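You operate a simulated robot arm through the tools that you are given. There is no shell and no other tool. Be economical: measure what you need, move in short steps, check, and stop when the job is done.

The job below is to be done with a simulated robot arm. You get a single attempt, and the scene is never put back.

JOB
Screw home the loose pins of the green and blue shackles, then clamp the green one in the vice.

It is judged by the outcome, as a careful person would: the job done as asked, and still so three seconds after it is handed in. It fails if anything else is knocked over, pushed out of place, dropped, spilled or broken.

ROBOT AND FRAMES
A 7-joint arm with a two-finger parallel gripper, fixed in place. Base frame: the origin is at the foot of the arm, x ahead of it, y to its left, z up; the work surface is at about z = 0. Lengths are in mm, angles in rad, forces in N, time in s.
With the tool pointing down near the work surface it reaches from about 240 to 620 mm from the base axis. Its first joint turns from -1.152 to 1.152 rad. Payload 2.6 kg.
The tool frame sits at the grasp point between the pads (the TCP): z along the fingers, y along the line on which they close. The tips reach 30 mm beyond it. The gripper opens to 94 mm. The fingers are 28 mm wide and 10 mm thick; the gripper's body (50 by 96 mm) begins 55 mm behind the TCP.
Orientation is that of the tool frame in the base frame, as a unit quaternion [x, y, z, w]. With the fingers straight down and closing along the base's y, the tool's x points along the base's -x, its y along +y and its z along -z.

CONTROLS
- The arm moves only by the tool send_rows. Its argument "moves" is a list of rows, each a list of 3 entries, a list of its own where there are three numbers: the shift along the tool's x, y, z in units of 20 mm (1.0 is 20 mm), then the turn, a rotation vector about the tool's x, y, z in units of 5 degrees (1.0 is 5 degrees), then the opening, from 0 (shut) to 1 (fully open). In form: [[[x, y, z], [rx, ry, rz], gripper], ...]. A call has 1 to 10 rows; each row shifts and turns the commanded pose from where the row before left it, along the tool's axes as they then stand. A call with a number of a shift or a turn outside -1 to 1 is refused whole. A row lasts 0.2 s, in which the tool goes at most 50 mm and 0.15 rad; a call with a longer step from one row to the next is refused whole, and so is a gripper value outside its range. Where a pose cannot be reached the arm comes as near as it can. A force on the tool above 40 N (or 10 N above the force at the start of the call, whichever is more), or a blocked arm, ends the call early, and 0.2 s more pass. The fingers move at their own pace (about 72 mm/s each) and stop on an object; they squeeze with about 44 N. The grip force told is the motor's: it shows also when the fingers shut on nothing. Time passes only in rows, and 0.2 s behind the last, so rows that do not move let the fingers close. The reply holds the time, the measured pose of the TCP, the force on the tool along the base axes, the opening and the grip force, in the units named above and with some noise, with the torque about the TCP (base axes, N m) and any sound that the robot's microphone picked up.
- Cameras (640 x 400 px; columns grow to the right, rows downward): "scene" is fixed at [17.5, 419.6, 566.2]; the picture's right is [-0.93, -0.36, 0.00], its down [-0.22, 0.56, -0.80] and it looks along [0.29, -0.75, -0.60] (base axes); focal length 319 px, centre (320, 200). "wrist" rides on the gripper at [76, 14, -103] in the tool frame; the picture's right is [-0.18, 0.98, 0.00], its down [-0.75, -0.14, -0.64] and it looks along [-0.63, -0.12, 0.77] (tool axes); focal length 243 px, centre (320, 200). There is no depth. A picture from a camera that has moved, and an enlarged one, comes with that camera's place and axes in the base frame and with its lens. The place of the scene camera against the robot may be out by one fixed shift of up to 12 mm in any direction.
- snapshot(camera): a new picture of that camera. No time passes.
- close_up(camera, box): a new picture of the part [left, top, right, bottom] of that camera's present view, enlarged. No time passes.
- hand_in(): hands the job in; it is judged then, once.

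Go step by step. Nothing tells you positions but the pictures and the camera data: compare them with the known pose of the tool, close in by small moves and look again before you grip or let go. The budget is 120 turns and 68 pictures, counting those below and the enlarged ones. Unless the task says otherwise, let go and move clear before handing in, and close with one line.

The tools are called after "Emit:" as a command line: name --argument value ..., lists and objects as JSON in quotes. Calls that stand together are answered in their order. send_rows: Moves the arm, as the interface text tells. Its arguments: {"type":"object","properties":{"moves":{"type":"array","items":{"type":"array"}}},"required":["moves"]} The other tools are called the same way: snapshot (camera) takes a picture; close_up (camera, box) takes an enlarged picture of a part of a camera's view; hand_in () hands the job in.

At the start:

```text
time: 0.0
position: [399.6, -150.0, 344.9]
tool_rot: [0.0, 1.0, 0.0, 0.0]
wrist_force: [1.6, -0.9, -0.2]
moment: [-0.03, -0.02, 0.02]
finger_gap: 94.3
gripper_force: 0.0
```

scene: 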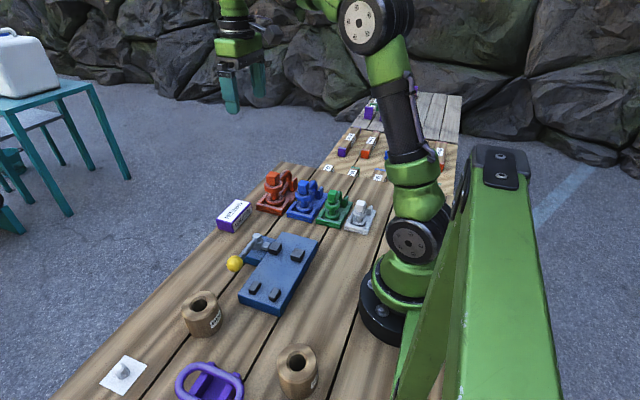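
wrist: 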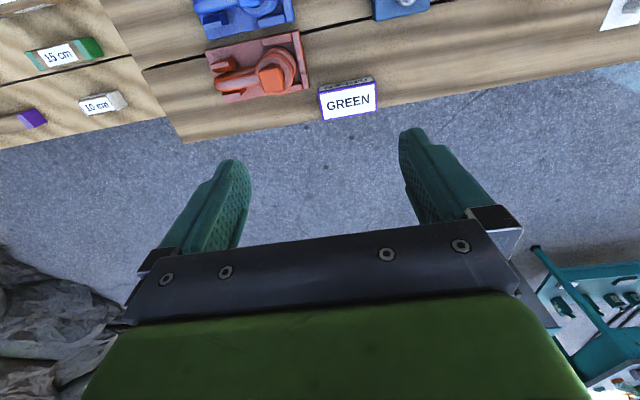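

I see a row of shackles (red, blue, green, white) on bases and a blue vice-like fixture with a yellow knob. I'll look closer before moving.

Emit:
close_up --camera "scene" --box '[240, 150, 400, 250]'

Emit:
close_up --camera "scene" --box '[200, 200, 360, 330]'

Emit:
close_up --camera "scene" --box '[80, 280, 340, 400]'

```text
4.00 times, centred on (320, 200) of scene
camera zoom: at [17.5, 419.6, 566.2], right [-0.93, -0.36, 0.0], down [-0.22, 0.56, -0.8], along [0.29, -0.75, -0.6], focal length 1274 px, centre (320, 200)
```

zoom: 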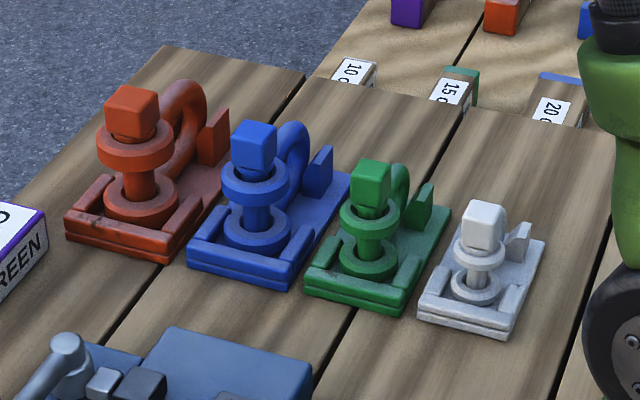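

```text
3.08 times, centred on (280, 265) of scene
camera zoom: at [17.5, 419.6, 566.2], right [-0.93, -0.36, 0.0], down [-0.22, 0.56, -0.8], along [0.29, -0.75, -0.6], focal length 980 px, centre (443, 0)
```

zoom: 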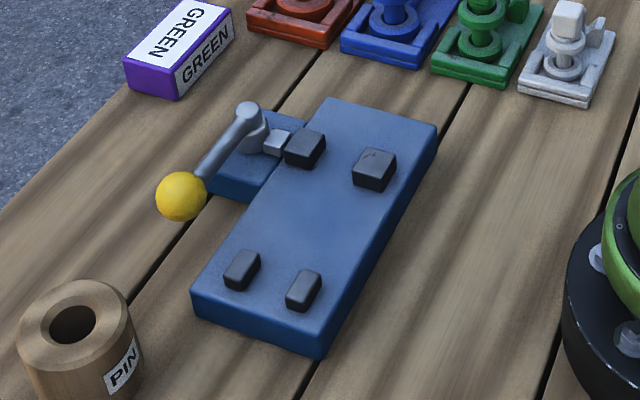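

```text
2.46 times, centred on (210, 340) of scene
camera zoom: at [17.5, 419.6, 566.2], right [-0.93, -0.36, 0.0], down [-0.22, 0.56, -0.8], along [0.29, -0.75, -0.6], focal length 784 px, centre (591, -145)
```

zoom: 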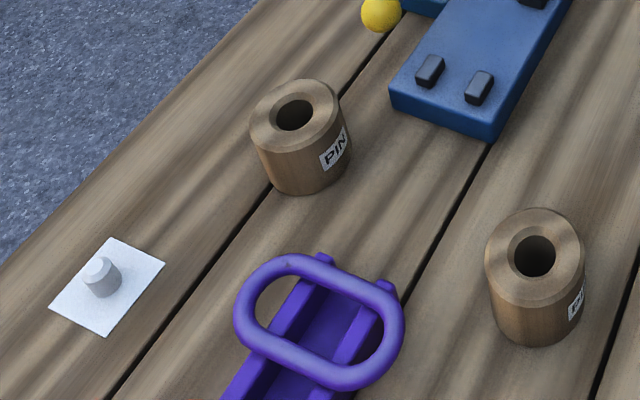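

The shackles sit in cradles along y≈-235 (green near (232,-233)), and the vice with its lever is near (265,17). I'll yaw the tool 90° so the wrist camera looks toward -y.

Emit:
send_rows --moves '[[[0, 0, 0], [0, 0, 1], 1], [[0, 0, 0], [0, 0, 1], 1], [[0, 0, 0], [0, 0, 1], 1], [[0, 0, 0], [0, 0, 1], 1], [[0, 0, 0], [0, 0, 1], 1], [[0, 0, 0], [0, 0, 1], 1], [[0, 0, 0], [0, 0, 1], 1], [[0, 0, 0], [0, 0, 1], 1], [[0, 0, 0], [0, 0, 1], 1], [[0, 0, 0], [0, 0, 1], 1]]'

Emit:
send_rows --moves '[[[0, 0, 0], [0, 0, 1], 1], [[0, 0, 0], [0, 0, 1], 1], [[0, 0, 0], [0, 0, 1], 1], [[0, 0, 0], [0, 0, 1], 1], [[0, 0, 0], [0, 0, 1], 1], [[0, 0, 0], [0, 0, 1], 1], [[0, 0, 0], [0, 0, 1], 1], [[0, 0, 0], [0, 0, 1], 1], [[1, -1, 0], [0, 0, 0], 1], [[1, -1, 0], [0, 0, 0], 1]]'

Emit:
send_rows --moves '[[[1, -1, 0], [0, 0, 0], 1], [[1, -1, 0], [0, 0, 0], 1], [[1, -1, 0], [0, 0, 0], 1], [[1, -1, 0], [0, 0, 0], 1]]'

Emit:
snapshot --camera "wrist"

```text
time: 2.2
position: [399.9, -149.2, 346.7]
tool_rot: [0.423, 0.906, 0.0, 0.0]
wrist_force: [0.1, -0.3, -0.5]
moment: [-0.01, -0.03, 0.01]
finger_gap: 94.0
gripper_force: 0.1
```

```text
time: 4.4
position: [356.9, -109.4, 346.5]
tool_rot: [0.707, 0.707, 0.0, 0.0]
wrist_force: [0.4, 0.1, -0.1]
moment: [0.0, 0.01, 0.01]
finger_gap: 93.8
gripper_force: 0.0
```

```text
time: 5.4
position: [278.8, -29.2, 346.2]
tool_rot: [0.707, 0.707, 0.0, 0.0]
wrist_force: [-0.6, 0.2, -0.1]
moment: [0.06, 0.0, 0.05]
finger_gap: 93.8
gripper_force: 0.0
```

```text
62 pictures are left
camera wrist: at [293.8, 45.5, 449.5], right [0.98, -0.18, 0.0], down [-0.14, -0.75, 0.64], along [-0.12, -0.63, -0.77], focal length 243 px, centre (320, 200)
```

wrist: 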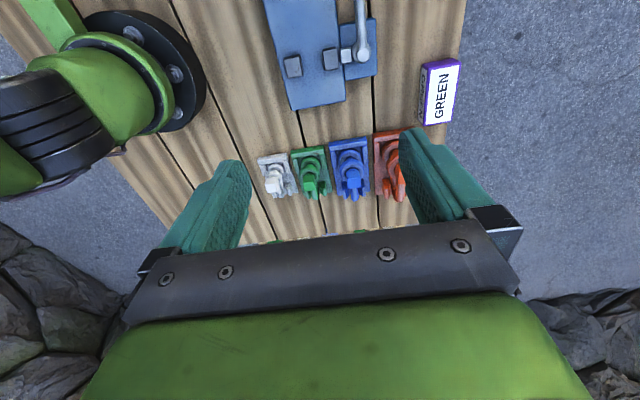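

Next I'll slide the camera over the vice for a near-vertical view, then over the shackles.

Emit:
send_rows --moves '[[[1, 0, 1], [0, 0, 0], 1], [[1, 0, 1], [0, 0, 0], 1], [[1, 0, 1], [0, 0, 0], 1], [[0.5, 0, 0.5], [0, 0, 0], 1]]'

Emit:
snapshot --camera "wrist"

Emit:
close_up --camera "wrist" --box '[200, 0, 440, 150]'

Emit:
send_rows --moves '[[[-1, 0, 0], [0, 0, 0], 1], [[-1, 0, 0], [0, 0, 0], 1], [[-1, 0, 0], [0, 0, 0], 1], [[-1, 0, 0], [0, 0, 0], 1], [[-1, 0, 0], [0, 0, 0], 1], [[-1, 0, 0], [0, 0, 0], 1], [[-1, 0, 0], [0, 0, 0], 1], [[-1, 0, 0], [0, 0, 0], 1], [[-1, 0, 0], [0, 0, 0], 1], [[-1, 0, 0], [0, 0, 0], 1]]'

Emit:
close_up --camera "wrist" --box '[200, 0, 440, 150]'

```text
time: 6.4
position: [277.7, 38.7, 277.6]
tool_rot: [0.708, 0.707, 0.0, 0.0]
wrist_force: [0.5, 0.5, 0.1]
moment: [0.03, 0.02, -0.01]
finger_gap: 93.9
gripper_force: 0.1
```

```text
61 pictures are left
camera wrist: at [293.7, 113.9, 381.4], right [0.98, -0.18, 0.0], down [-0.14, -0.75, 0.64], along [-0.12, -0.63, -0.77], focal length 243 px, centre (320, 200)
```

wrist: 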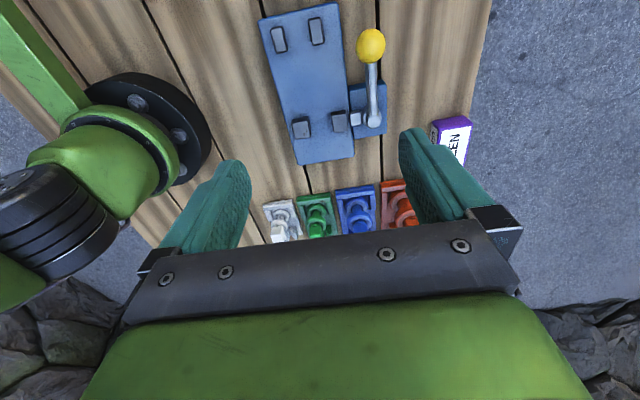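

```text
2.67 times, centred on (320, 75) of wrist
camera zoom: at [293.7, 113.9, 381.4], right [0.98, -0.18, 0.0], down [-0.14, -0.75, 0.64], along [-0.12, -0.63, -0.77], focal length 647 px, centre (320, 533)
```

zoom: 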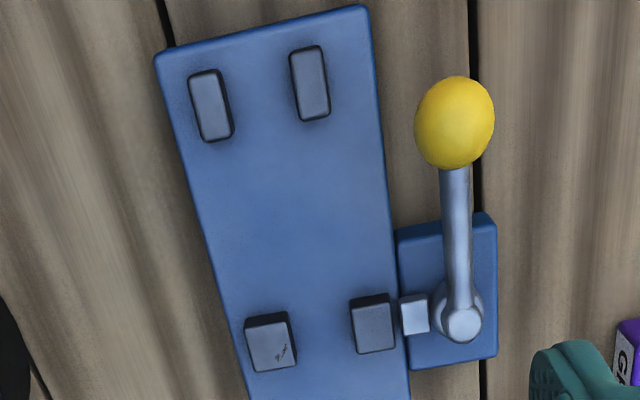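

```text
time: 8.6
position: [281.2, -160.0, 273.5]
tool_rot: [0.707, 0.708, 0.0, 0.0]
wrist_force: [0.0, 0.3, -0.1]
moment: [0.0, -0.01, 0.02]
finger_gap: 93.8
gripper_force: 0.0
```

```text
2.67 times, centred on (320, 75) of wrist
camera zoom: at [297.2, -86.2, 377.9], right [0.98, -0.18, 0.0], down [-0.14, -0.75, 0.64], along [-0.12, -0.63, -0.77], focal length 647 px, centre (320, 533)
```

zoom: 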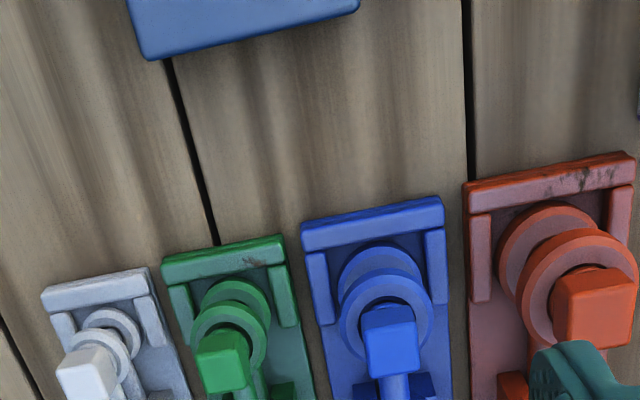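

The vice plate spans about x 217–312, y -95–105, with a fixed jaw near (240,-22) and a moving jaw near (295,-22). I need closer views of the shackles and their pin heads.

Emit:
send_rows --moves '[[[-1, -0.5, 1], [0, 0, 0], 1], [[-1, -0.5, 1], [0, 0, 0], 1], [[-1, -0.5, 1], [0, 0, 0], 1], [[0, 0, 1], [0, 0, 0], 1]]'

Emit:
snapshot --camera "wrist"

Emit:
close_up --camera "scene" --box '[280, 170, 380, 240]'

```text
time: 9.6
position: [250.6, -220.8, 196.1]
tool_rot: [0.707, 0.707, -0.001, 0.0]
wrist_force: [-0.7, 0.1, 0.3]
moment: [0.02, 0.03, 0.03]
finger_gap: 94.2
gripper_force: 0.0
```

```text
58 pictures are left
camera wrist: at [265.1, -145.3, 298.1], right [0.98, -0.18, 0.0], down [-0.14, -0.75, 0.64], along [-0.12, -0.63, -0.77], focal length 243 px, centre (320, 200)
```

wrist: 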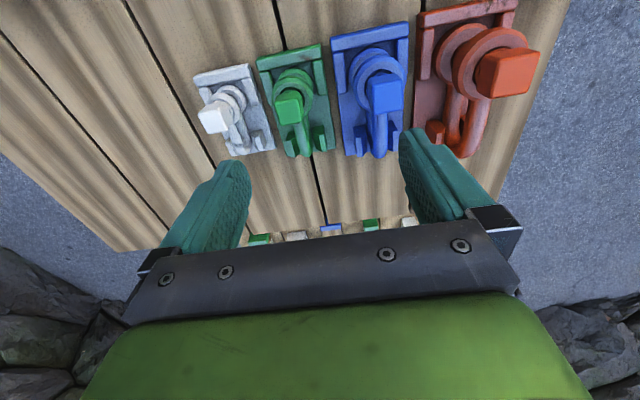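

```text
5.71 times, centred on (330, 205) of scene
camera zoom: at [17.5, 419.6, 566.2], right [-0.93, -0.36, 0.0], down [-0.22, 0.56, -0.8], along [0.29, -0.75, -0.6], focal length 1820 px, centre (263, 171)
```

zoom: 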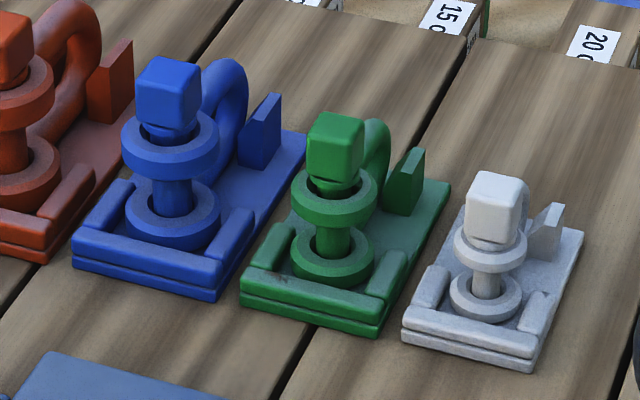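

Emit:
close_up --camera "wrist" --box '[230, 20, 430, 160]'

```text
2.86 times, centred on (330, 90) of wrist
camera zoom: at [265.1, -145.3, 298.1], right [0.98, -0.18, 0.0], down [-0.14, -0.75, 0.64], along [-0.12, -0.63, -0.77], focal length 693 px, centre (291, 514)
```

zoom: 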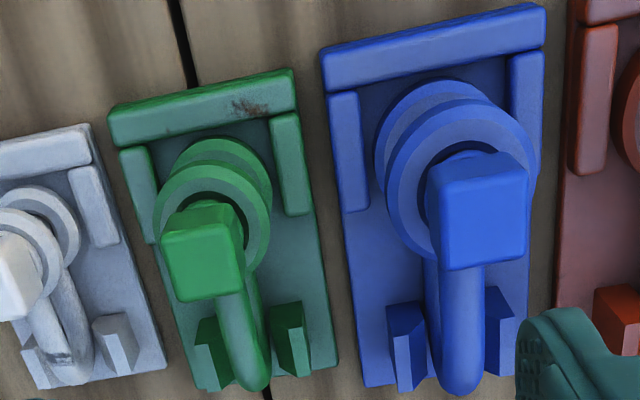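

Green's pin head is a ~22 mm cube with its top near (224,-216,87), and blue's is near (306,-218,100). I'll hover over the green head and look.

Emit:
send_rows --moves '[[[0.25, -0.7, 0.8], [0, 0, 0], 0.5], [[0, -0.63, 0.8], [0, 0, 0], 0.5], [[0, 0, 0.6], [0, 0, 0], 0.5]]'

Emit:
snapshot --camera "wrist"

Emit:
close_up --camera "scene" --box '[260, 130, 420, 230]'

```text
time: 10.4
position: [223.6, -215.4, 152.5]
tool_rot: [0.707, 0.707, -0.001, 0.0]
wrist_force: [0.6, -0.5, -0.4]
moment: [-0.01, 0.0, -0.02]
finger_gap: 46.8
gripper_force: 0.0
```

```text
55 pictures are left
camera wrist: at [238.5, -140.5, 255.3], right [0.98, -0.18, 0.0], down [-0.14, -0.75, 0.64], along [-0.12, -0.63, -0.77], focal length 243 px, centre (320, 200)
```

wrist: 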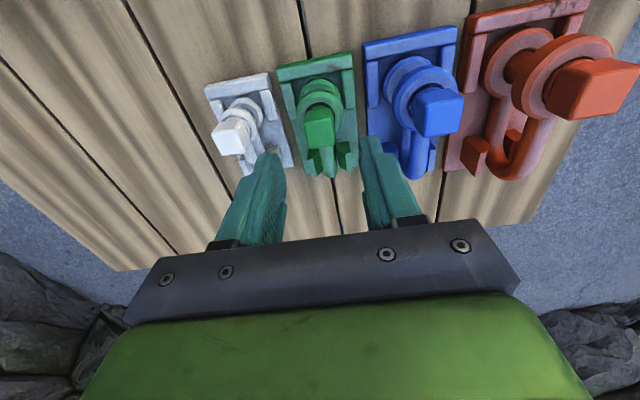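

```text
4.00 times, centred on (340, 180) of scene
camera zoom: at [17.5, 419.6, 566.2], right [-0.93, -0.36, 0.0], down [-0.22, 0.56, -0.8], along [0.29, -0.75, -0.6], focal length 1274 px, centre (240, 280)
```

zoom: 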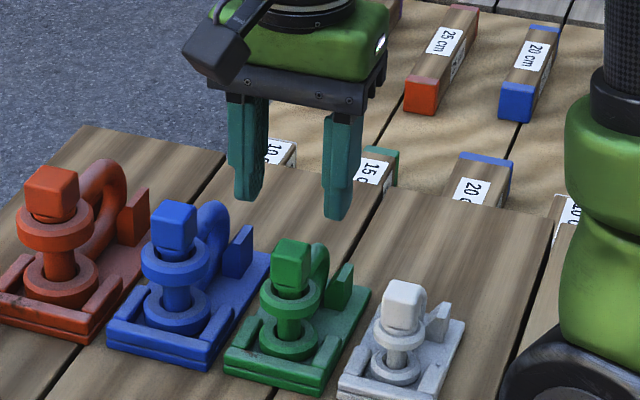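

The head is centred under the TCP. I'll descend to z≈101 (tips at about 71) and close on it.

Emit:
send_rows --moves '[[[0, 0, 0.9], [0, 0, 0], 0.5], [[0, 0, 0.9], [0, 0, 0], 0.5], [[0, 0, 0.75], [0, 0, 0], 0.5], [[0, 0, 0], [0, 0, 0], 0.5]]'

Emit:
snapshot --camera "wrist"

Emit:
close_up --camera "scene" --box '[280, 150, 380, 220]'

```text
time: 11.4
position: [223.3, -215.7, 100.9]
tool_rot: [0.707, 0.707, 0.0, 0.001]
wrist_force: [-0.5, -0.4, -0.8]
moment: [0.02, -0.01, 0.02]
finger_gap: 46.9
gripper_force: 0.0
```

```text
53 pictures are left
camera wrist: at [239.6, -140.5, 203.7], right [0.98, -0.18, 0.0], down [-0.14, -0.75, 0.64], along [-0.12, -0.63, -0.77], focal length 243 px, centre (320, 200)
```

wrist: 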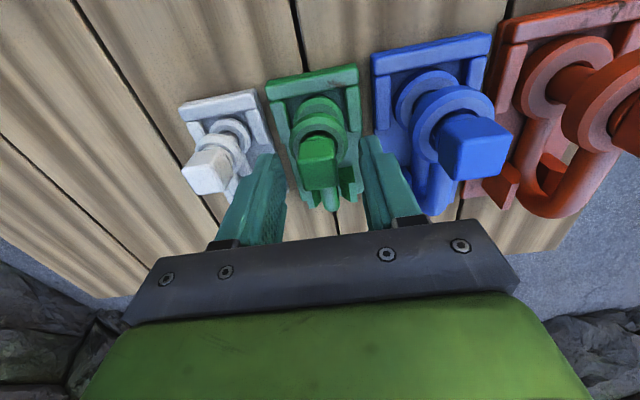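

```text
5.71 times, centred on (330, 185) of scene
camera zoom: at [17.5, 419.6, 566.2], right [-0.93, -0.36, 0.0], down [-0.22, 0.56, -0.8], along [0.29, -0.75, -0.6], focal length 1820 px, centre (263, 286)
```

zoom: 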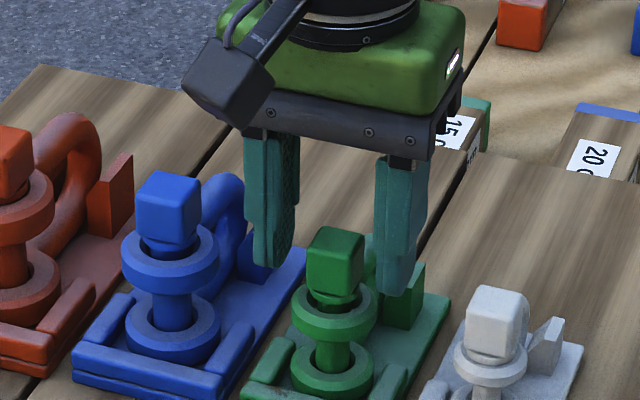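

Emit:
send_rows --moves '[[[0, 0, 0], [0, 0, 0], 0], [[0, 0, 0], [0, 0, 0], 0], [[0, 0, 0], [0, 0, 0], 0]]'

Emit:
send_rows --moves '[[[0, 0, 0], [0, 0, 1], 0], [[0, 0, 0], [0, 0, 1], 0], [[0, 0, 0], [0, 0, 1], 0]]'

```text
time: 12.2
position: [224.2, -215.4, 101.2]
tool_rot: [0.707, 0.707, 0.0, 0.0]
wrist_force: [-2.3, -0.3, -0.3]
moment: [-0.02, 0.06, -0.01]
finger_gap: 20.9
gripper_force: 44.3
```

```text
time: 13.0
position: [224.2, -215.2, 100.2]
tool_rot: [0.794, 0.608, 0.0, 0.0]
wrist_force: [0.6, -0.2, -0.5]
moment: [-0.09, -0.03, -0.01]
finger_gap: 21.0
gripper_force: 43.8
```

The head turns freely with a 21 mm grip. I'll keep turning clockwise (seen from above) and watch the torque.

Emit:
send_rows --moves '[[[0, 0, 0], [0, 0, 1], 0], [[0, 0, 0], [0, 0, 1], 0], [[0, 0, 0], [0, 0, 1], 0], [[0, 0, 0], [0, 0, 1], 0], [[0, 0, 0], [0, 0, 1], 0], [[0, 0, 0], [0, 0, 1], 0], [[0, 0, 0], [0, 0, 1], 0], [[0, 0, 0], [0, 0, 1], 0], [[0, 0, 0], [0, 0, 1], 0], [[0, 0, 0], [0, 0, 1], 0]]'

```text
time: 15.2
position: [222.5, -216.8, 102.0]
tool_rot: [0.977, 0.215, 0.002, 0.0]
wrist_force: [0.6, 0.3, -2.9]
moment: [0.05, -0.03, -0.01]
finger_gap: 20.9
gripper_force: 43.6
```

Emit:
send_rows --moves '[[[0, 0, 0.02], [0, 0, 1], 0], [[0, 0, 0.02], [0, 0, 1], 0], [[0, 0, 0.02], [0, 0, 1], 0], [[0, 0, 0.02], [0, 0, 1], 0], [[0, 0, 0.02], [0, 0, 1], 0], [[0, 0, 0.02], [0, 0, 1], 0]]'

Emit:
snapshot --camera "wrist"

Emit:
close_up --camera "scene" --box '[280, 150, 380, 220]'

```text
time: 16.6
position: [224.0, -216.2, 99.1]
tool_rot: [0.999, -0.044, 0.0, 0.001]
wrist_force: [2.3, 0.1, 0.5]
moment: [0.03, -0.08, -0.02]
finger_gap: 20.9
gripper_force: 43.5
```

```text
51 pictures are left
camera wrist: at [299.1, -238.1, 201.8], right [-0.27, -0.96, 0.0], down [-0.74, 0.21, 0.64], along [-0.62, 0.17, -0.77], focal length 243 px, centre (320, 200)
```

wrist: 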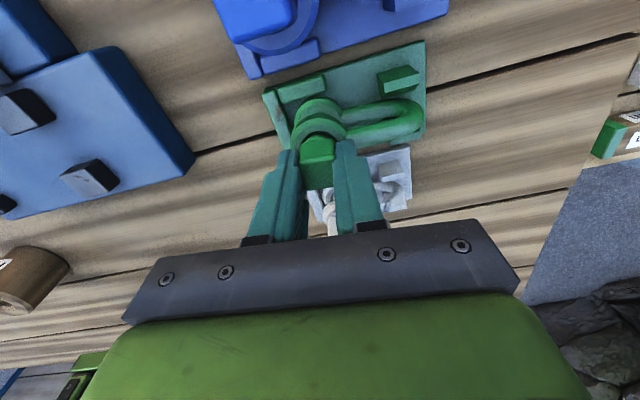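

```text
5.71 times, centred on (330, 185) of scene
camera zoom: at [17.5, 419.6, 566.2], right [-0.93, -0.36, 0.0], down [-0.22, 0.56, -0.8], along [0.29, -0.75, -0.6], focal length 1820 px, centre (263, 286)
```

zoom: 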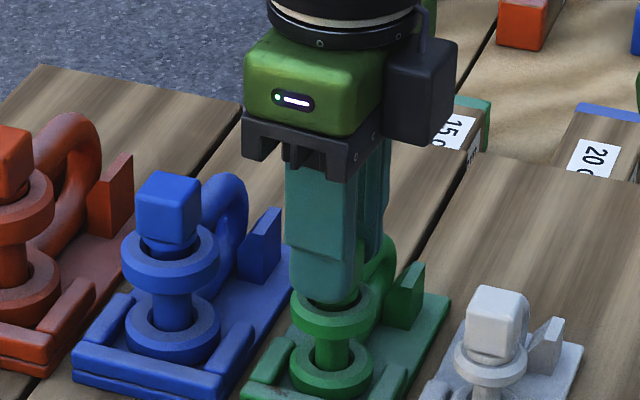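

Turning works: the fingers have gone about 95° and the shackle body stayed put. I'll continue clockwise to find either the seat or the wrist limit.

Emit:
send_rows --moves '[[[0, 0, 0.02], [0, 0, 1], 0], [[0, 0, 0.02], [0, 0, 1], 0], [[0, 0, 0.02], [0, 0, 1], 0], [[0, 0, 0.02], [0, 0, 1], 0], [[0, 0, 0.02], [0, 0, 1], 0], [[0, 0, 0.02], [0, 0, 1], 0]]'

Emit:
send_rows --moves '[[[0, 0, 0.02], [0, 0, 1], 0], [[0, 0, 0.02], [0, 0, 1], 0], [[0, 0, 0.02], [0, 0, 1], 0], [[0, 0, 0.02], [0, 0, 1], 0], [[0, 0, 0.02], [0, 0, 1], 0], [[0, 0, 0.02], [0, 0, 1], 0]]'

```text
time: 18.0
position: [223.7, -215.6, 97.0]
tool_rot: [0.953, -0.302, 0.0, -0.001]
wrist_force: [-0.7, 3.5, 18.4]
moment: [0.17, 0.28, -0.01]
finger_gap: 21.0
gripper_force: 43.6
```

```text
time: 18.7
position: [223.2, -215.9, 96.1]
tool_rot: [0.923, -0.385, 0.001, 0.0]
wrist_force: [-4.8, 4.4, 16.8]
moment: [0.18, 0.33, -0.06]
finger_gap: 21.0
gripper_force: 44.3
stopped in row 3: the force on the tool passed its limit at 43 N (the readings are from after the stop); the commanded pose is now the measured one
```

I was descending faster than the thread. I'll ease up slightly and turn without pushing.

Emit:
send_rows --moves '[[[0, 0, -0.06], [0, 0, 0], 0], [[0, 0, 0], [0, 0, 1], 0], [[0, 0, 0], [0, 0, 1], 0], [[0, 0, 0], [0, 0, 1], 0]]'

Emit:
snapshot --camera "wrist"

Emit:
close_up --camera "scene" --box '[280, 150, 380, 220]'

```text
time: 19.7
position: [223.7, -214.4, 97.2]
tool_rot: [0.864, -0.503, 0.001, -0.001]
wrist_force: [-0.1, 0.2, 0.2]
moment: [-0.04, -0.03, 0.01]
finger_gap: 21.0
gripper_force: 44.1
```

```text
49 pictures are left
camera wrist: at [250.4, -289.4, 200.9], right [-0.95, -0.33, 0.0], down [-0.25, 0.72, 0.64], along [-0.21, 0.61, -0.77], focal length 243 px, centre (320, 200)
```

wrist: 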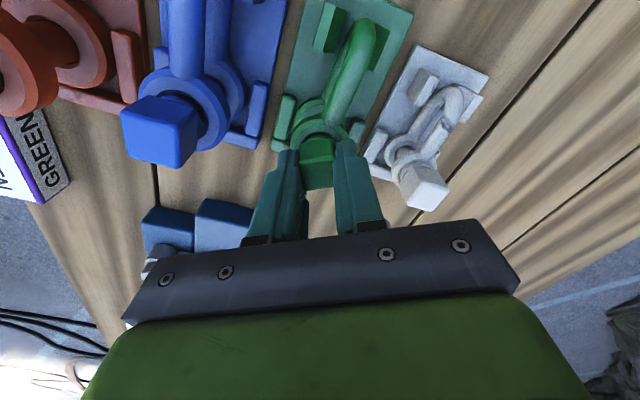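

```text
5.71 times, centred on (330, 185) of scene
camera zoom: at [17.5, 419.6, 566.2], right [-0.93, -0.36, 0.0], down [-0.22, 0.56, -0.8], along [0.29, -0.75, -0.6], focal length 1820 px, centre (263, 286)
```

zoom: 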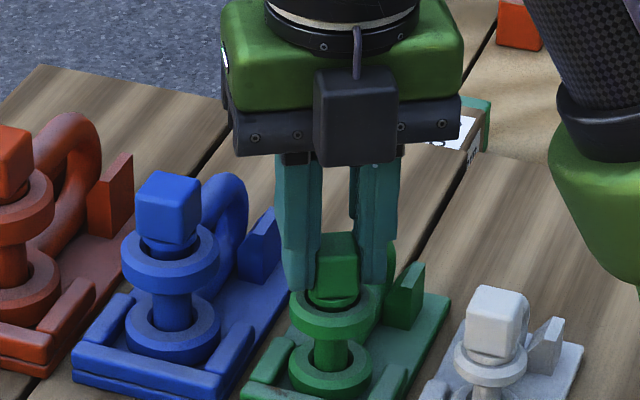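

Torque is negligible and the head is dropping slowly, so it's still screwing in. I'll continue.

Emit:
send_rows --moves '[[[0, 0, 0], [0, 0, 1], 0], [[0, 0, 0], [0, 0, 1], 0], [[0, 0, 0.01], [0, 0, 1], 0], [[0, 0, 0], [0, 0, 1], 0], [[0, 0, 0], [0, 0, 1], 0], [[0, 0, 0.01], [0, 0, 1], 0], [[0, 0, 0], [0, 0, 1], 0], [[0, 0, 0], [0, 0, 1], 0]]'

```text
time: 21.5
position: [224.7, -215.8, 97.1]
tool_rot: [-0.642, 0.767, -0.001, 0.001]
wrist_force: [9.4, 1.9, -0.4]
moment: [0.0, -0.42, 1.33]
finger_gap: 21.5
gripper_force: 44.4
```

Resisting torque rose to 1.3 N·m, so the pin may be home. I'll check.

Emit:
snapshot --camera "wrist"

Emit:
close_up --camera "scene" --box '[280, 150, 380, 220]'

```text
47 pictures are left
camera wrist: at [198.9, -288.9, 200.5], right [-0.94, 0.35, 0.0], down [0.27, 0.72, 0.64], along [0.23, 0.6, -0.77], focal length 243 px, centre (320, 200)
```

wrist: 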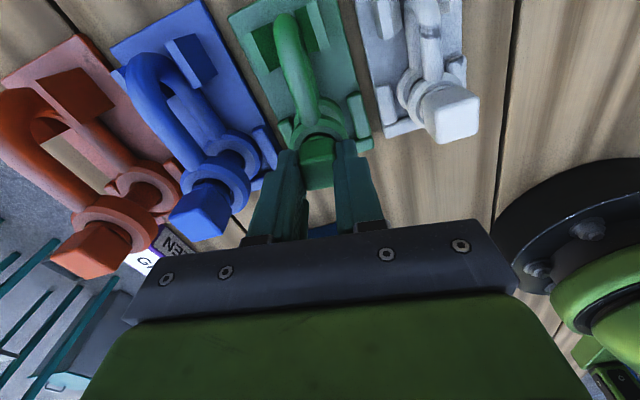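

```text
5.71 times, centred on (330, 185) of scene
camera zoom: at [17.5, 419.6, 566.2], right [-0.93, -0.36, 0.0], down [-0.22, 0.56, -0.8], along [0.29, -0.75, -0.6], focal length 1820 px, centre (263, 286)
```

zoom: 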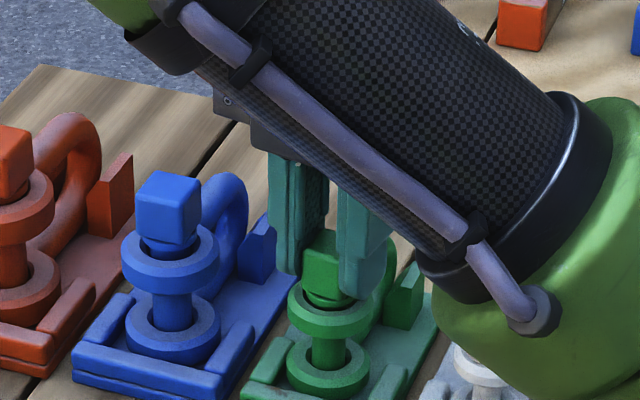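

Emit:
send_rows --moves '[[[0, 0, 0], [0, 0, -0.5], 0], [[0, 0, 0], [0, 0, 0], 0.5], [[0, 0, 0], [0, 0, 0], 0.5], [[0, 0, -0.9], [0, 0, 0], 0.5], [[0, 0, -0.9], [0, 0, 0], 0.5], [[0, 0, -0.9], [0, 0, 0], 0.5]]'

Emit:
snapshot --camera "wrist"

Emit:
close_up --camera "scene" --box '[280, 150, 380, 220]'

```text
time: 22.9
position: [223.9, -216.5, 152.1]
tool_rot: [-0.658, 0.753, 0.0, 0.0]
wrist_force: [-0.3, 0.0, -0.4]
moment: [0.03, 0.02, -0.02]
finger_gap: 47.1
gripper_force: 0.0
```

```text
45 pictures are left
camera wrist: at [199.8, -291.1, 254.6], right [-0.95, 0.32, 0.0], down [0.24, 0.73, 0.64], along [0.2, 0.61, -0.77], focal length 243 px, centre (320, 200)
```

wrist: 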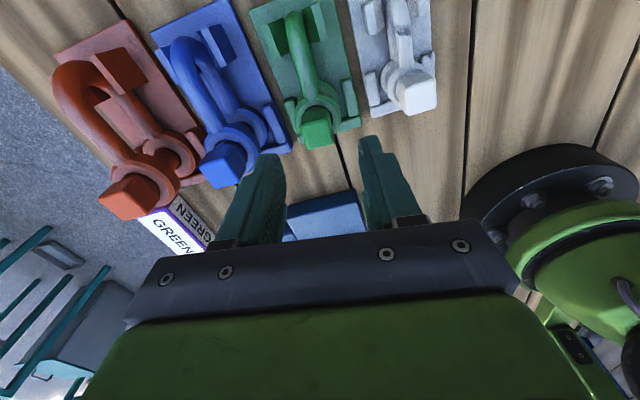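

```text
5.71 times, centred on (330, 185) of scene
camera zoom: at [17.5, 419.6, 566.2], right [-0.93, -0.36, 0.0], down [-0.22, 0.56, -0.8], along [0.29, -0.75, -0.6], focal length 1820 px, centre (263, 286)
```

zoom: 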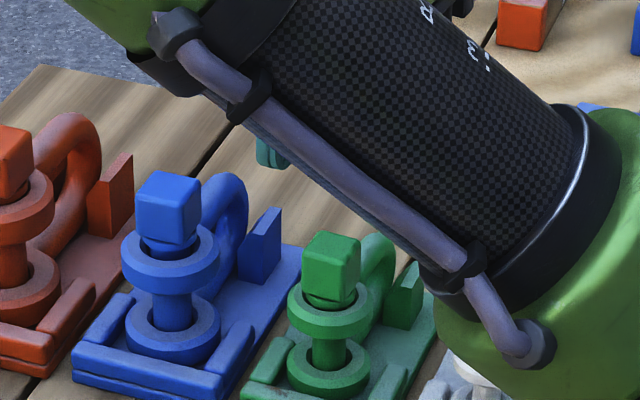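

Emit:
close_up --camera "wrist" --box '[240, 10, 400, 160]'

Emit:
close_up --camera "scene" --box '[318, 184, 358, 212]'

```text
2.67 times, centred on (320, 85) of wrist
camera zoom: at [199.8, -291.1, 254.6], right [-0.95, 0.32, 0.0], down [0.24, 0.73, 0.64], along [0.2, 0.61, -0.77], focal length 647 px, centre (320, 507)
```

zoom: 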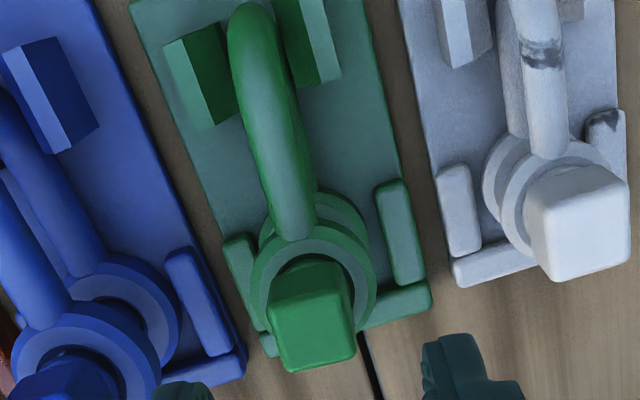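

```text
14.29 times, centred on (338, 198) of scene
camera zoom: at [17.5, 419.6, 566.2], right [-0.93, -0.36, 0.0], down [-0.22, 0.56, -0.8], along [0.29, -0.75, -0.6], focal length 4551 px, centre (63, 229)
```

zoom: 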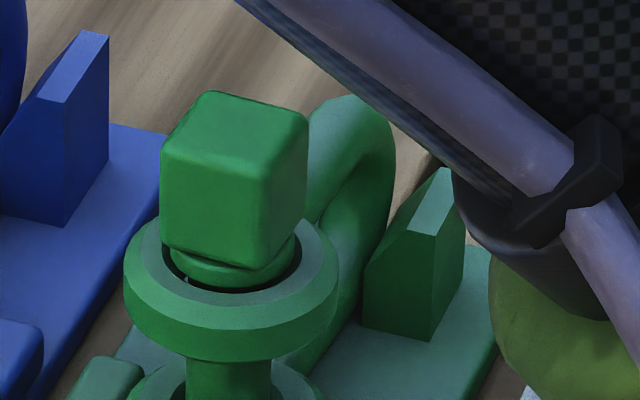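

Green's head has dropped a few millimetres and now resists. I'll unwind the wrist 180° and compare against the untouched white and red pins.

Emit:
send_rows --moves '[[[0, 0, 0], [0, 0, -1], 0.5], [[0, 0, 0], [0, 0, -1], 0.5], [[0, 0, 0], [0, 0, -1], 0.5], [[0, 0, 0], [0, 0, -1], 0.5], [[0, 0, 0], [0, 0, -1], 0.5], [[0, 0, 0], [0, 0, -1], 0.5], [[0, 0, 0], [0, 0, -1], 0.5], [[0, 0, 0], [0, 0, -1], 0.5], [[0, 0, 0], [0, 0, -1], 0.5], [[0, 0, 0], [0, 0, -1], 0.5]]'

Emit:
send_rows --moves '[[[0, 0, 0], [0, 0, -1], 0.5], [[0, 0, 0], [0, 0, -1], 0.5], [[0, 0, 0], [0, 0, -1], 0.5], [[0, 0, 0], [0, 0, -1], 0.5], [[0, 0, 0], [0, 0, -1], 0.5], [[0, 0, 0], [0, 0, -1], 0.5], [[0, 0, 0], [0, 0, -1], 0.5], [[0, 0, 0], [0, 0, -1], 0.5], [[0, 0, 0], [0, 0, -1], 0.5], [[0, 0, 0], [0, 0, -1], 0.5]]'

Emit:
send_rows --moves '[[[0, 0, 0], [0, 0, -1], 0.5], [[0, 0, 0], [0, 0, -1], 0.5], [[0, 0, 0], [0, 0, -1], 0.5], [[0, 0, 0], [0, 0, -1], 0.5], [[0, 0, 0], [0, 0, -1], 0.5], [[0, 0, 0], [0, 0, -1], 0.5], [[0, 0, 0], [0, 0, -1], 0.5], [[0, 0, 0], [0, 0, -1], 0.5], [[0, 0, 0], [0, 0, -1], 0.5], [[0, 0, 0], [0, 0, -1], 0.5]]'

Emit:
send_rows --moves '[[[0, 0, 0], [0, 0, -1], 0.5], [[0, 0, 0], [0, 0, -1], 0.5], [[0, 0, 0], [0, 0, -1], 0.5], [[0, 0, 0], [0, 0, -1], 0.5], [[0, 0, 0], [0, 0, -1], 0.5], [[0, 0, 0], [0, 0, -1], 0.5]]'

Emit:
close_up --camera "scene" --box '[300, 180, 390, 240]'

Emit:
close_up --camera "scene" --box '[255, 165, 330, 220]'

```text
time: 25.1
position: [222.5, -215.6, 151.4]
tool_rot: [0.915, -0.404, 0.001, -0.001]
wrist_force: [0.8, -0.7, 0.1]
moment: [0.03, 0.03, 0.05]
finger_gap: 47.1
gripper_force: 0.1
```

```text
time: 27.3
position: [223.3, -214.9, 150.8]
tool_rot: [1.0, 0.02, 0.001, 0.001]
wrist_force: [0.8, -0.4, -0.6]
moment: [0.04, 0.02, 0.0]
finger_gap: 46.8
gripper_force: 0.0
```

```text
time: 29.5
position: [223.5, -214.8, 150.1]
tool_rot: [0.897, 0.442, 0.0, 0.0]
wrist_force: [1.0, 0.4, 0.0]
moment: [0.02, 0.01, -0.01]
finger_gap: 47.1
gripper_force: 0.0
```

```text
time: 30.9
position: [223.5, -216.2, 151.0]
tool_rot: [0.753, 0.658, 0.001, 0.0]
wrist_force: [-1.3, -0.2, -0.5]
moment: [0.03, 0.01, 0.0]
finger_gap: 47.1
gripper_force: 0.0
```

```text
6.67 times, centred on (345, 210) of scene
camera zoom: at [17.5, 419.6, 566.2], right [-0.93, -0.36, 0.0], down [-0.22, 0.56, -0.8], along [0.29, -0.75, -0.6], focal length 2124 px, centre (153, 133)
```

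zoom: 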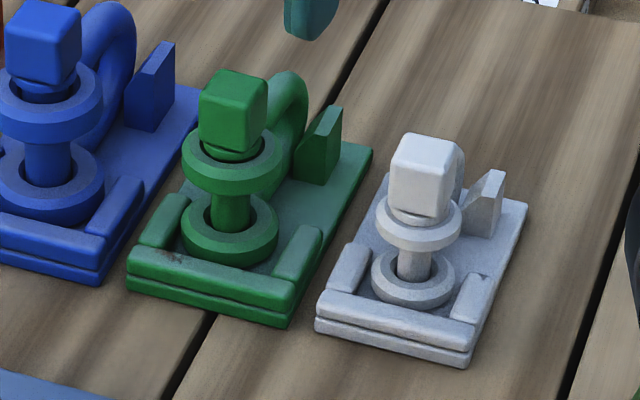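

```text
7.27 times, centred on (292, 192) of scene
camera zoom: at [17.5, 419.6, 566.2], right [-0.93, -0.36, 0.0], down [-0.22, 0.56, -0.8], along [0.29, -0.75, -0.6], focal length 2317 px, centre (520, 254)
```

zoom: 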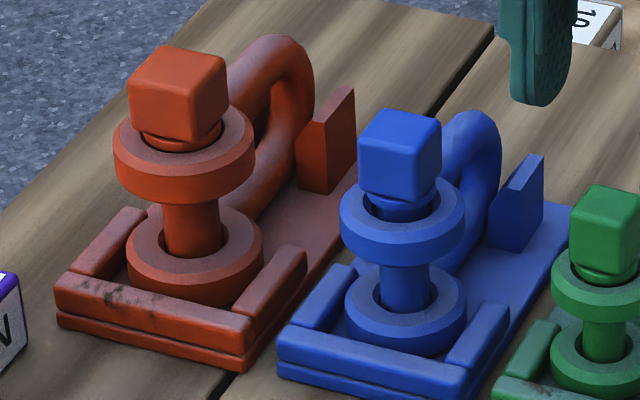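

Green's collar now matches red's seated look, so its pin is home. Next is blue, whose gap is still clearly larger; I'll move over and start from an earlier yaw for more turning range.

Emit:
send_rows --moves '[[[0, 0, -1], [0, 0, -1], 0.5], [[0, 0, 0], [0, 0, -0.55], 0.5], [[0, 0.85, 0], [0, 0, 0], 0.5], [[0, 0.85, 0], [0, 0, 0], 0.5], [[0, 0.85, 0], [0, 0, 0], 0.5], [[0, 0.85, 0], [0, 0, 0], 0.5], [[-0.1, 0.72, 0], [0, 0, 0], 0.5], [[0, 0, 0], [0, 0, 0], 0.5]]'

Emit:
snapshot --camera "wrist"

Emit:
send_rows --moves '[[[0, 0, 0], [0, 0, -1], 0.5], [[0, 0, 0], [0, 0, -1], 0.5], [[0, 0, 0], [0, 0, -1], 0.5], [[0, 0, 0], [0, 0, -1], 0.5], [[0, 0, 0], [0, 0, -1], 0.5], [[0, 0, 0], [0, 0, -1], 0.5], [[0, 0, 0], [0, 0, -1], 0.5], [[0, 0, 0], [0, 0, -1], 0.5], [[0, 0, 0], [0, 0, -1], 0.5], [[0, 0, 0], [0, 0, -1], 0.5]]'

Emit:
send_rows --moves '[[[0, 0, 0], [0, 0, -1], 0.5], [[0, 0, 0], [0, 0, -1], 0.5], [[0, 0, 0], [0, 0, -1], 0.5], [[0, 0, 0], [0, 0, -1], 0.5], [[0, 0, 0], [0, 0, -1], 0.5], [[0, 0, 0], [0, 0, -1], 0.5], [[0, 0, 0], [0, 0, -1], 0.5], [[0, 0, 0], [0, 0, -1], 0.5]]'

Emit:
snapshot --camera "wrist"

```text
time: 32.7
position: [306.1, -219.5, 169.4]
tool_rot: [0.707, 0.707, 0.001, 0.0]
wrist_force: [0.7, 0.2, -0.6]
moment: [0.02, -0.01, 0.02]
finger_gap: 47.1
gripper_force: 0.1
```

```text
39 pictures are left
camera wrist: at [322.3, -143.9, 273.7], right [0.98, -0.18, 0.0], down [-0.14, -0.75, 0.64], along [-0.12, -0.63, -0.77], focal length 243 px, centre (320, 200)
```

wrist: 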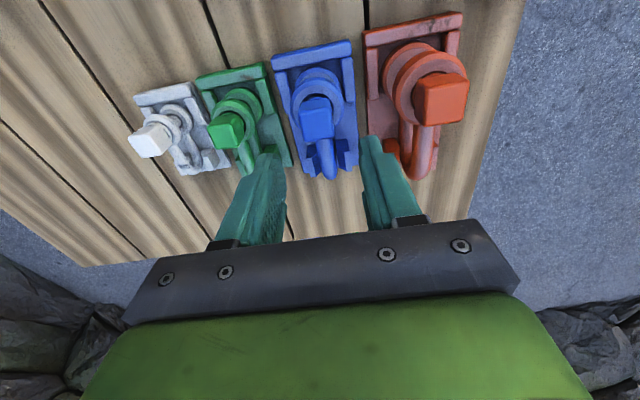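

```text
time: 34.9
position: [305.4, -218.3, 171.0]
tool_rot: [0.341, 0.94, 0.0, -0.001]
wrist_force: [0.6, 0.2, 0.0]
moment: [0.01, -0.01, -0.01]
finger_gap: 46.9
gripper_force: 0.0
```

```text
time: 36.7
position: [305.0, -217.7, 172.9]
tool_rot: [-0.001, 1.0, -0.001, 0.0]
wrist_force: [0.3, -1.0, 0.2]
moment: [0.0, 0.01, 0.0]
finger_gap: 46.9
gripper_force: 0.0
```

```text
38 pictures are left
camera wrist: at [231.0, -204.9, 274.7], right [0.18, 0.98, 0.0], down [0.75, -0.14, 0.64], along [0.63, -0.12, -0.77], focal length 243 px, centre (320, 200)
```

wrist: 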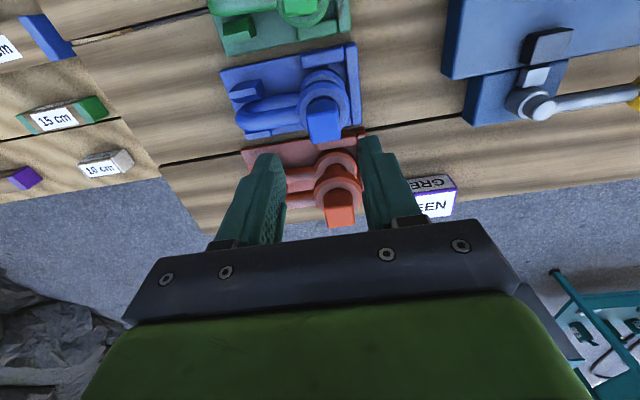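

Triangulating two views puts blue's head top at about (306,-216.4,93.5). I'll descend to TCP z≈109 with a narrower opening and grip.

Emit:
send_rows --moves '[[[-0.05, 0.06, 0.8], [0, 0, 0], 0.42], [[0, 0, 0.8], [0, 0, 0], 0.42], [[0, 0, 0.8], [0, 0, 0], 0.42], [[0, 0, 0.75], [0, 0, 0], 0.42], [[0, 0, 0], [0, 0, 0], 0.42]]'

Emit:
close_up --camera "scene" --box '[260, 140, 360, 220]'

Emit:
snapshot --camera "wrist"

```text
time: 37.9
position: [306.6, -215.1, 109.4]
tool_rot: [0.0, 1.0, 0.0, 0.001]
wrist_force: [0.5, 0.7, 0.1]
moment: [0.03, 0.01, 0.03]
finger_gap: 39.5
gripper_force: 0.1
```

```text
5.00 times, centred on (310, 180) of scene
camera zoom: at [17.5, 419.6, 566.2], right [-0.93, -0.36, 0.0], down [-0.22, 0.56, -0.8], along [0.29, -0.75, -0.6], focal length 1593 px, centre (370, 300)
```

zoom: 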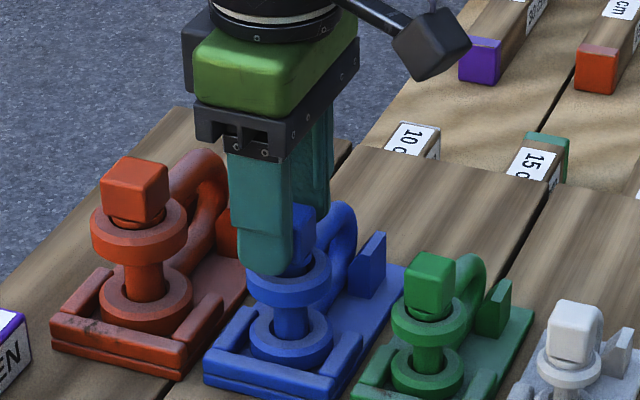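

```text
36 pictures are left
camera wrist: at [231.8, -202.3, 211.8], right [0.18, 0.98, 0.0], down [0.75, -0.14, 0.64], along [0.63, -0.12, -0.77], focal length 243 px, centre (320, 200)
```

wrist: 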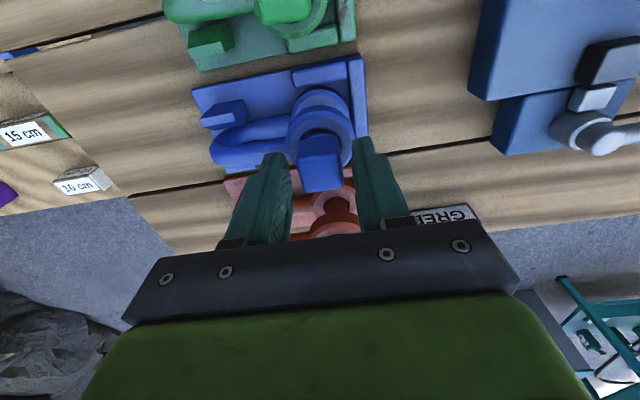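

Emit:
send_rows --moves '[[[0, 0, 0], [0, 0, 0], 0], [[0, 0, 0], [0, 0, 0], 0], [[0, 0, 0], [0, 0, 0], 0], [[0, 0, 0.005], [0, 0, 1], 0], [[0, 0, 0.005], [0, 0, 1], 0], [[0, 0, 0.005], [0, 0, 1], 0], [[0, 0, 0.005], [0, 0, 1], 0], [[0, 0, 0.005], [0, 0, 1], 0], [[0, 0, 0.005], [0, 0, 1], 0]]'

Emit:
send_rows --moves '[[[0, 0, 0.005], [0, 0, 1], 0], [[0, 0, 0.005], [0, 0, 1], 0], [[0, 0, 0.005], [0, 0, 1], 0], [[0, 0, 0.005], [0, 0, 1], 0], [[0, 0, 0.005], [0, 0, 1], 0], [[0, 0, 0.005], [0, 0, 1], 0], [[0, 0, 0.005], [0, 0, 1], 0], [[0, 0, 0.005], [0, 0, 1], 0]]'

Emit:
send_rows --moves '[[[0, 0, 0.005], [0, 0, 1], 0], [[0, 0, 0.005], [0, 0, 1], 0], [[0, 0, 0.005], [0, 0, 1], 0], [[0, 0, 0.005], [0, 0, 1], 0], [[0, 0, 0.005], [0, 0, 1], 0], [[0, 0, 0.005], [0, 0, 1], 0], [[0, 0, 0.005], [0, 0, 1], 0], [[0, 0, 0.005], [0, 0, 1], 0]]'

```text
time: 39.9
position: [306.4, -216.3, 108.1]
tool_rot: [0.262, 0.965, -0.001, 0.001]
wrist_force: [-5.2, -2.6, 11.4]
moment: [-0.05, 0.34, 0.0]
finger_gap: 24.2
gripper_force: 44.1
```

```text
time: 41.7
position: [306.5, -217.1, 106.6]
tool_rot: [0.575, 0.818, 0.0, 0.001]
wrist_force: [-3.4, -4.6, 7.0]
moment: [-0.35, 0.12, -0.02]
finger_gap: 24.1
gripper_force: 43.9
```

```text
time: 43.5
position: [307.4, -215.4, 105.1]
tool_rot: [0.82, 0.573, 0.001, 0.0]
wrist_force: [-1.5, 3.7, 10.7]
moment: [-0.25, 0.23, 0.03]
finger_gap: 24.2
gripper_force: 43.8
```

Blue is turning freely (110° so far). I'll continue with less downfeed.

Emit:
send_rows --moves '[[[0, 0, 0], [0, 0, 1], 0], [[0, 0, 0], [0, 0, 1], 0], [[0, 0, 0], [0, 0, 1], 0], [[0, 0, 0], [0, 0, 1], 0], [[0, 0, 0], [0, 0, 1], 0], [[0, 0, 0], [0, 0, 1], 0], [[0, 0, 0], [0, 0, 1], 0], [[0, 0, 0], [0, 0, 1], 0]]'

Emit:
send_rows --moves '[[[0, 0, 0.005], [0, 0, 1], 0], [[0, 0, 0.005], [0, 0, 1], 0], [[0, 0, 0.005], [0, 0, 1], 0], [[0, 0, 0.005], [0, 0, 1], 0], [[0, 0, 0.005], [0, 0, 1], 0], [[0, 0, 0.005], [0, 0, 1], 0]]'

```text
time: 45.3
position: [304.6, -217.1, 106.0]
tool_rot: [0.966, 0.257, 0.0, -0.001]
wrist_force: [-2.9, 1.7, 0.0]
moment: [0.07, 0.26, 0.02]
finger_gap: 24.1
gripper_force: 44.2
```

```text
time: 46.7
position: [306.4, -215.9, 105.0]
tool_rot: [1.0, -0.001, -0.001, -0.001]
wrist_force: [-17.7, 1.4, 0.3]
moment: [0.08, 1.39, 0.02]
finger_gap: 24.0
gripper_force: 44.0
```

Emit:
send_rows --moves '[[[0, 0, 0], [0, 0, 1], 0], [[0, 0, 0], [0, 0, 1], 0]]'

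Emit:
close_up --camera "scene" --box '[260, 140, 360, 220]'

```text
time: 47.3
position: [307.8, -216.5, 103.9]
tool_rot: [0.996, -0.085, 0.001, 0.001]
wrist_force: [-15.6, 8.8, 6.3]
moment: [0.27, 1.23, 1.5]
finger_gap: 24.5
gripper_force: 43.8
```

```text
5.00 times, centred on (310, 180) of scene
camera zoom: at [17.5, 419.6, 566.2], right [-0.93, -0.36, 0.0], down [-0.22, 0.56, -0.8], along [0.29, -0.75, -0.6], focal length 1593 px, centre (370, 300)
```

zoom: 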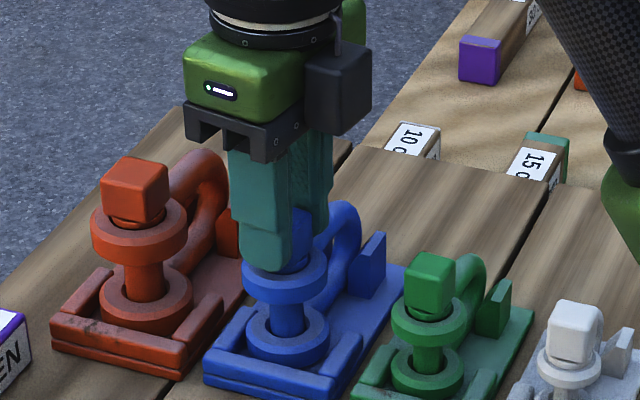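

Blue stops at 190° as green did, with 1.5 N·m. I'll relax, release and rise.

Emit:
send_rows --moves '[[[0, 0, 0], [0, 0, -0.5], 0], [[0, 0, 0], [0, 0, 0], 0.45], [[0, 0, 0], [0, 0, 0], 0.45], [[0, 0, -0.9], [0, 0, 0], 0.45], [[0, 0, -0.9], [0, 0, 0], 0.45], [[0, 0, -0.9], [0, 0, 0], 0.45]]'

Emit:
close_up --camera "scene" --box '[260, 160, 360, 220]'

Emit:
snapshot --camera "wrist"

```text
time: 48.7
position: [306.8, -217.0, 159.7]
tool_rot: [0.998, -0.065, 0.001, -0.001]
wrist_force: [0.6, 0.3, -0.9]
moment: [-0.03, 0.0, 0.02]
finger_gap: 42.2
gripper_force: 0.1
```

```text
6.40 times, centred on (310, 190) of scene
camera zoom: at [17.5, 419.6, 566.2], right [-0.93, -0.36, 0.0], down [-0.22, 0.56, -0.8], along [0.29, -0.75, -0.6], focal length 2039 px, centre (384, 264)
```

zoom: 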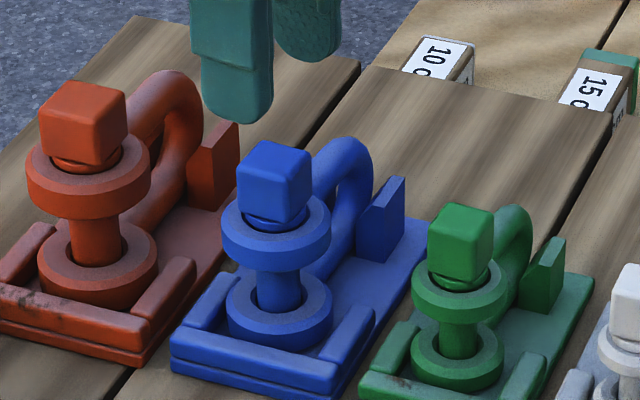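

```text
33 pictures are left
camera wrist: at [381.6, -242.7, 262.9], right [-0.31, -0.95, 0.0], down [-0.73, 0.24, 0.64], along [-0.61, 0.2, -0.77], focal length 243 px, centre (320, 200)
```

wrist: 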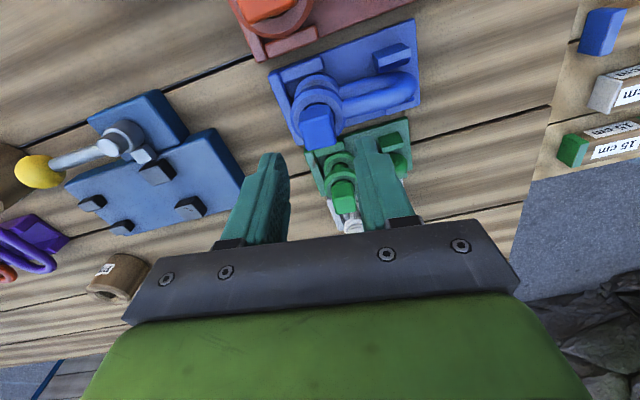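

Both pins are home now. Next I'll inspect the vice from close above.

Emit:
send_rows --moves '[[[0, 0, -1], [0, 0, 0], 0.5], [[0, 0, -1], [0, 0, 0], 0.5]]'

Emit:
send_rows --moves '[[[-0.36, -1, 0], [0, 0, 0], 0.5], [[-0.36, -1, 0], [0, 0, 0], 0.5], [[-0.36, -1, 0], [0, 0, 0], 0.5], [[-0.36, -1, 0], [0, 0, 0], 0.5], [[-0.36, -1, 0], [0, 0, 0], 0.5], [[-0.36, -1, 0], [0, 0, 0], 0.5], [[-0.36, -1, 0], [0, 0, 0], 0.5], [[-0.36, -1, 0], [0, 0, 0], 0.5], [[-0.36, -1, 0], [0, 0, 0], 0.5], [[-0.36, -1, 0], [0, 0, 0], 0.5]]'

Emit:
close_up --camera "wrist" --box '[160, 0, 480, 200]'

Emit:
close_up --camera "scene" --box '[220, 225, 330, 320]'

```text
time: 49.3
position: [305.4, -216.0, 199.8]
tool_rot: [0.998, -0.065, -0.001, -0.001]
wrist_force: [-1.3, -0.2, 0.8]
moment: [0.03, 0.02, 0.02]
finger_gap: 47.2
gripper_force: 0.0
```

```text
time: 51.5
position: [260.7, -9.3, 198.2]
tool_rot: [0.998, -0.066, 0.001, 0.001]
wrist_force: [0.6, 0.1, -0.5]
moment: [0.01, 0.03, 0.01]
finger_gap: 47.0
gripper_force: 0.1
```

```text
2.00 times, centred on (320, 100) of wrist
camera zoom: at [336.2, -35.3, 302.8], right [-0.31, -0.95, 0.0], down [-0.73, 0.24, 0.64], along [-0.61, 0.2, -0.77], focal length 485 px, centre (320, 400)
```

zoom: 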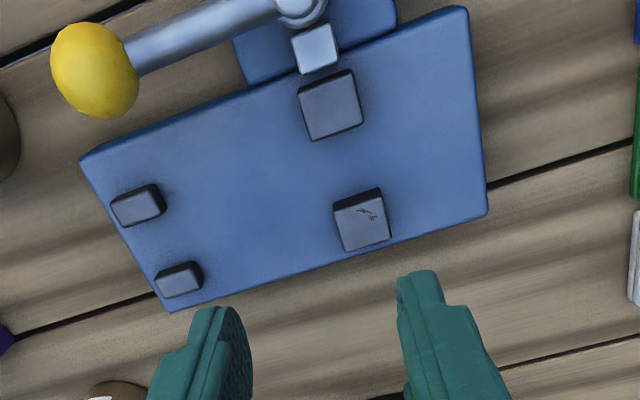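

```text
4.21 times, centred on (275, 272) of scene
camera zoom: at [17.5, 419.6, 566.2], right [-0.93, -0.36, 0.0], down [-0.22, 0.56, -0.8], along [0.29, -0.75, -0.6], focal length 1342 px, centre (510, -105)
```

zoom: 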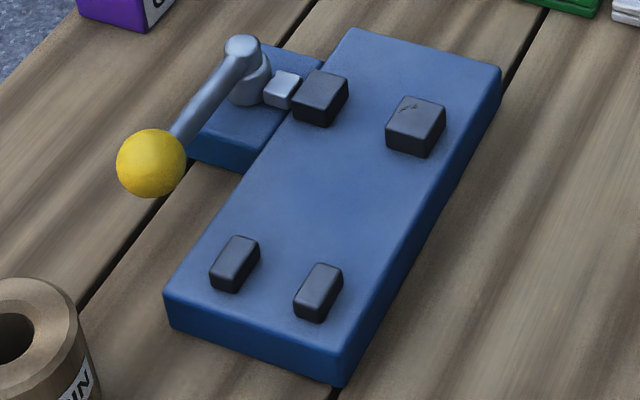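

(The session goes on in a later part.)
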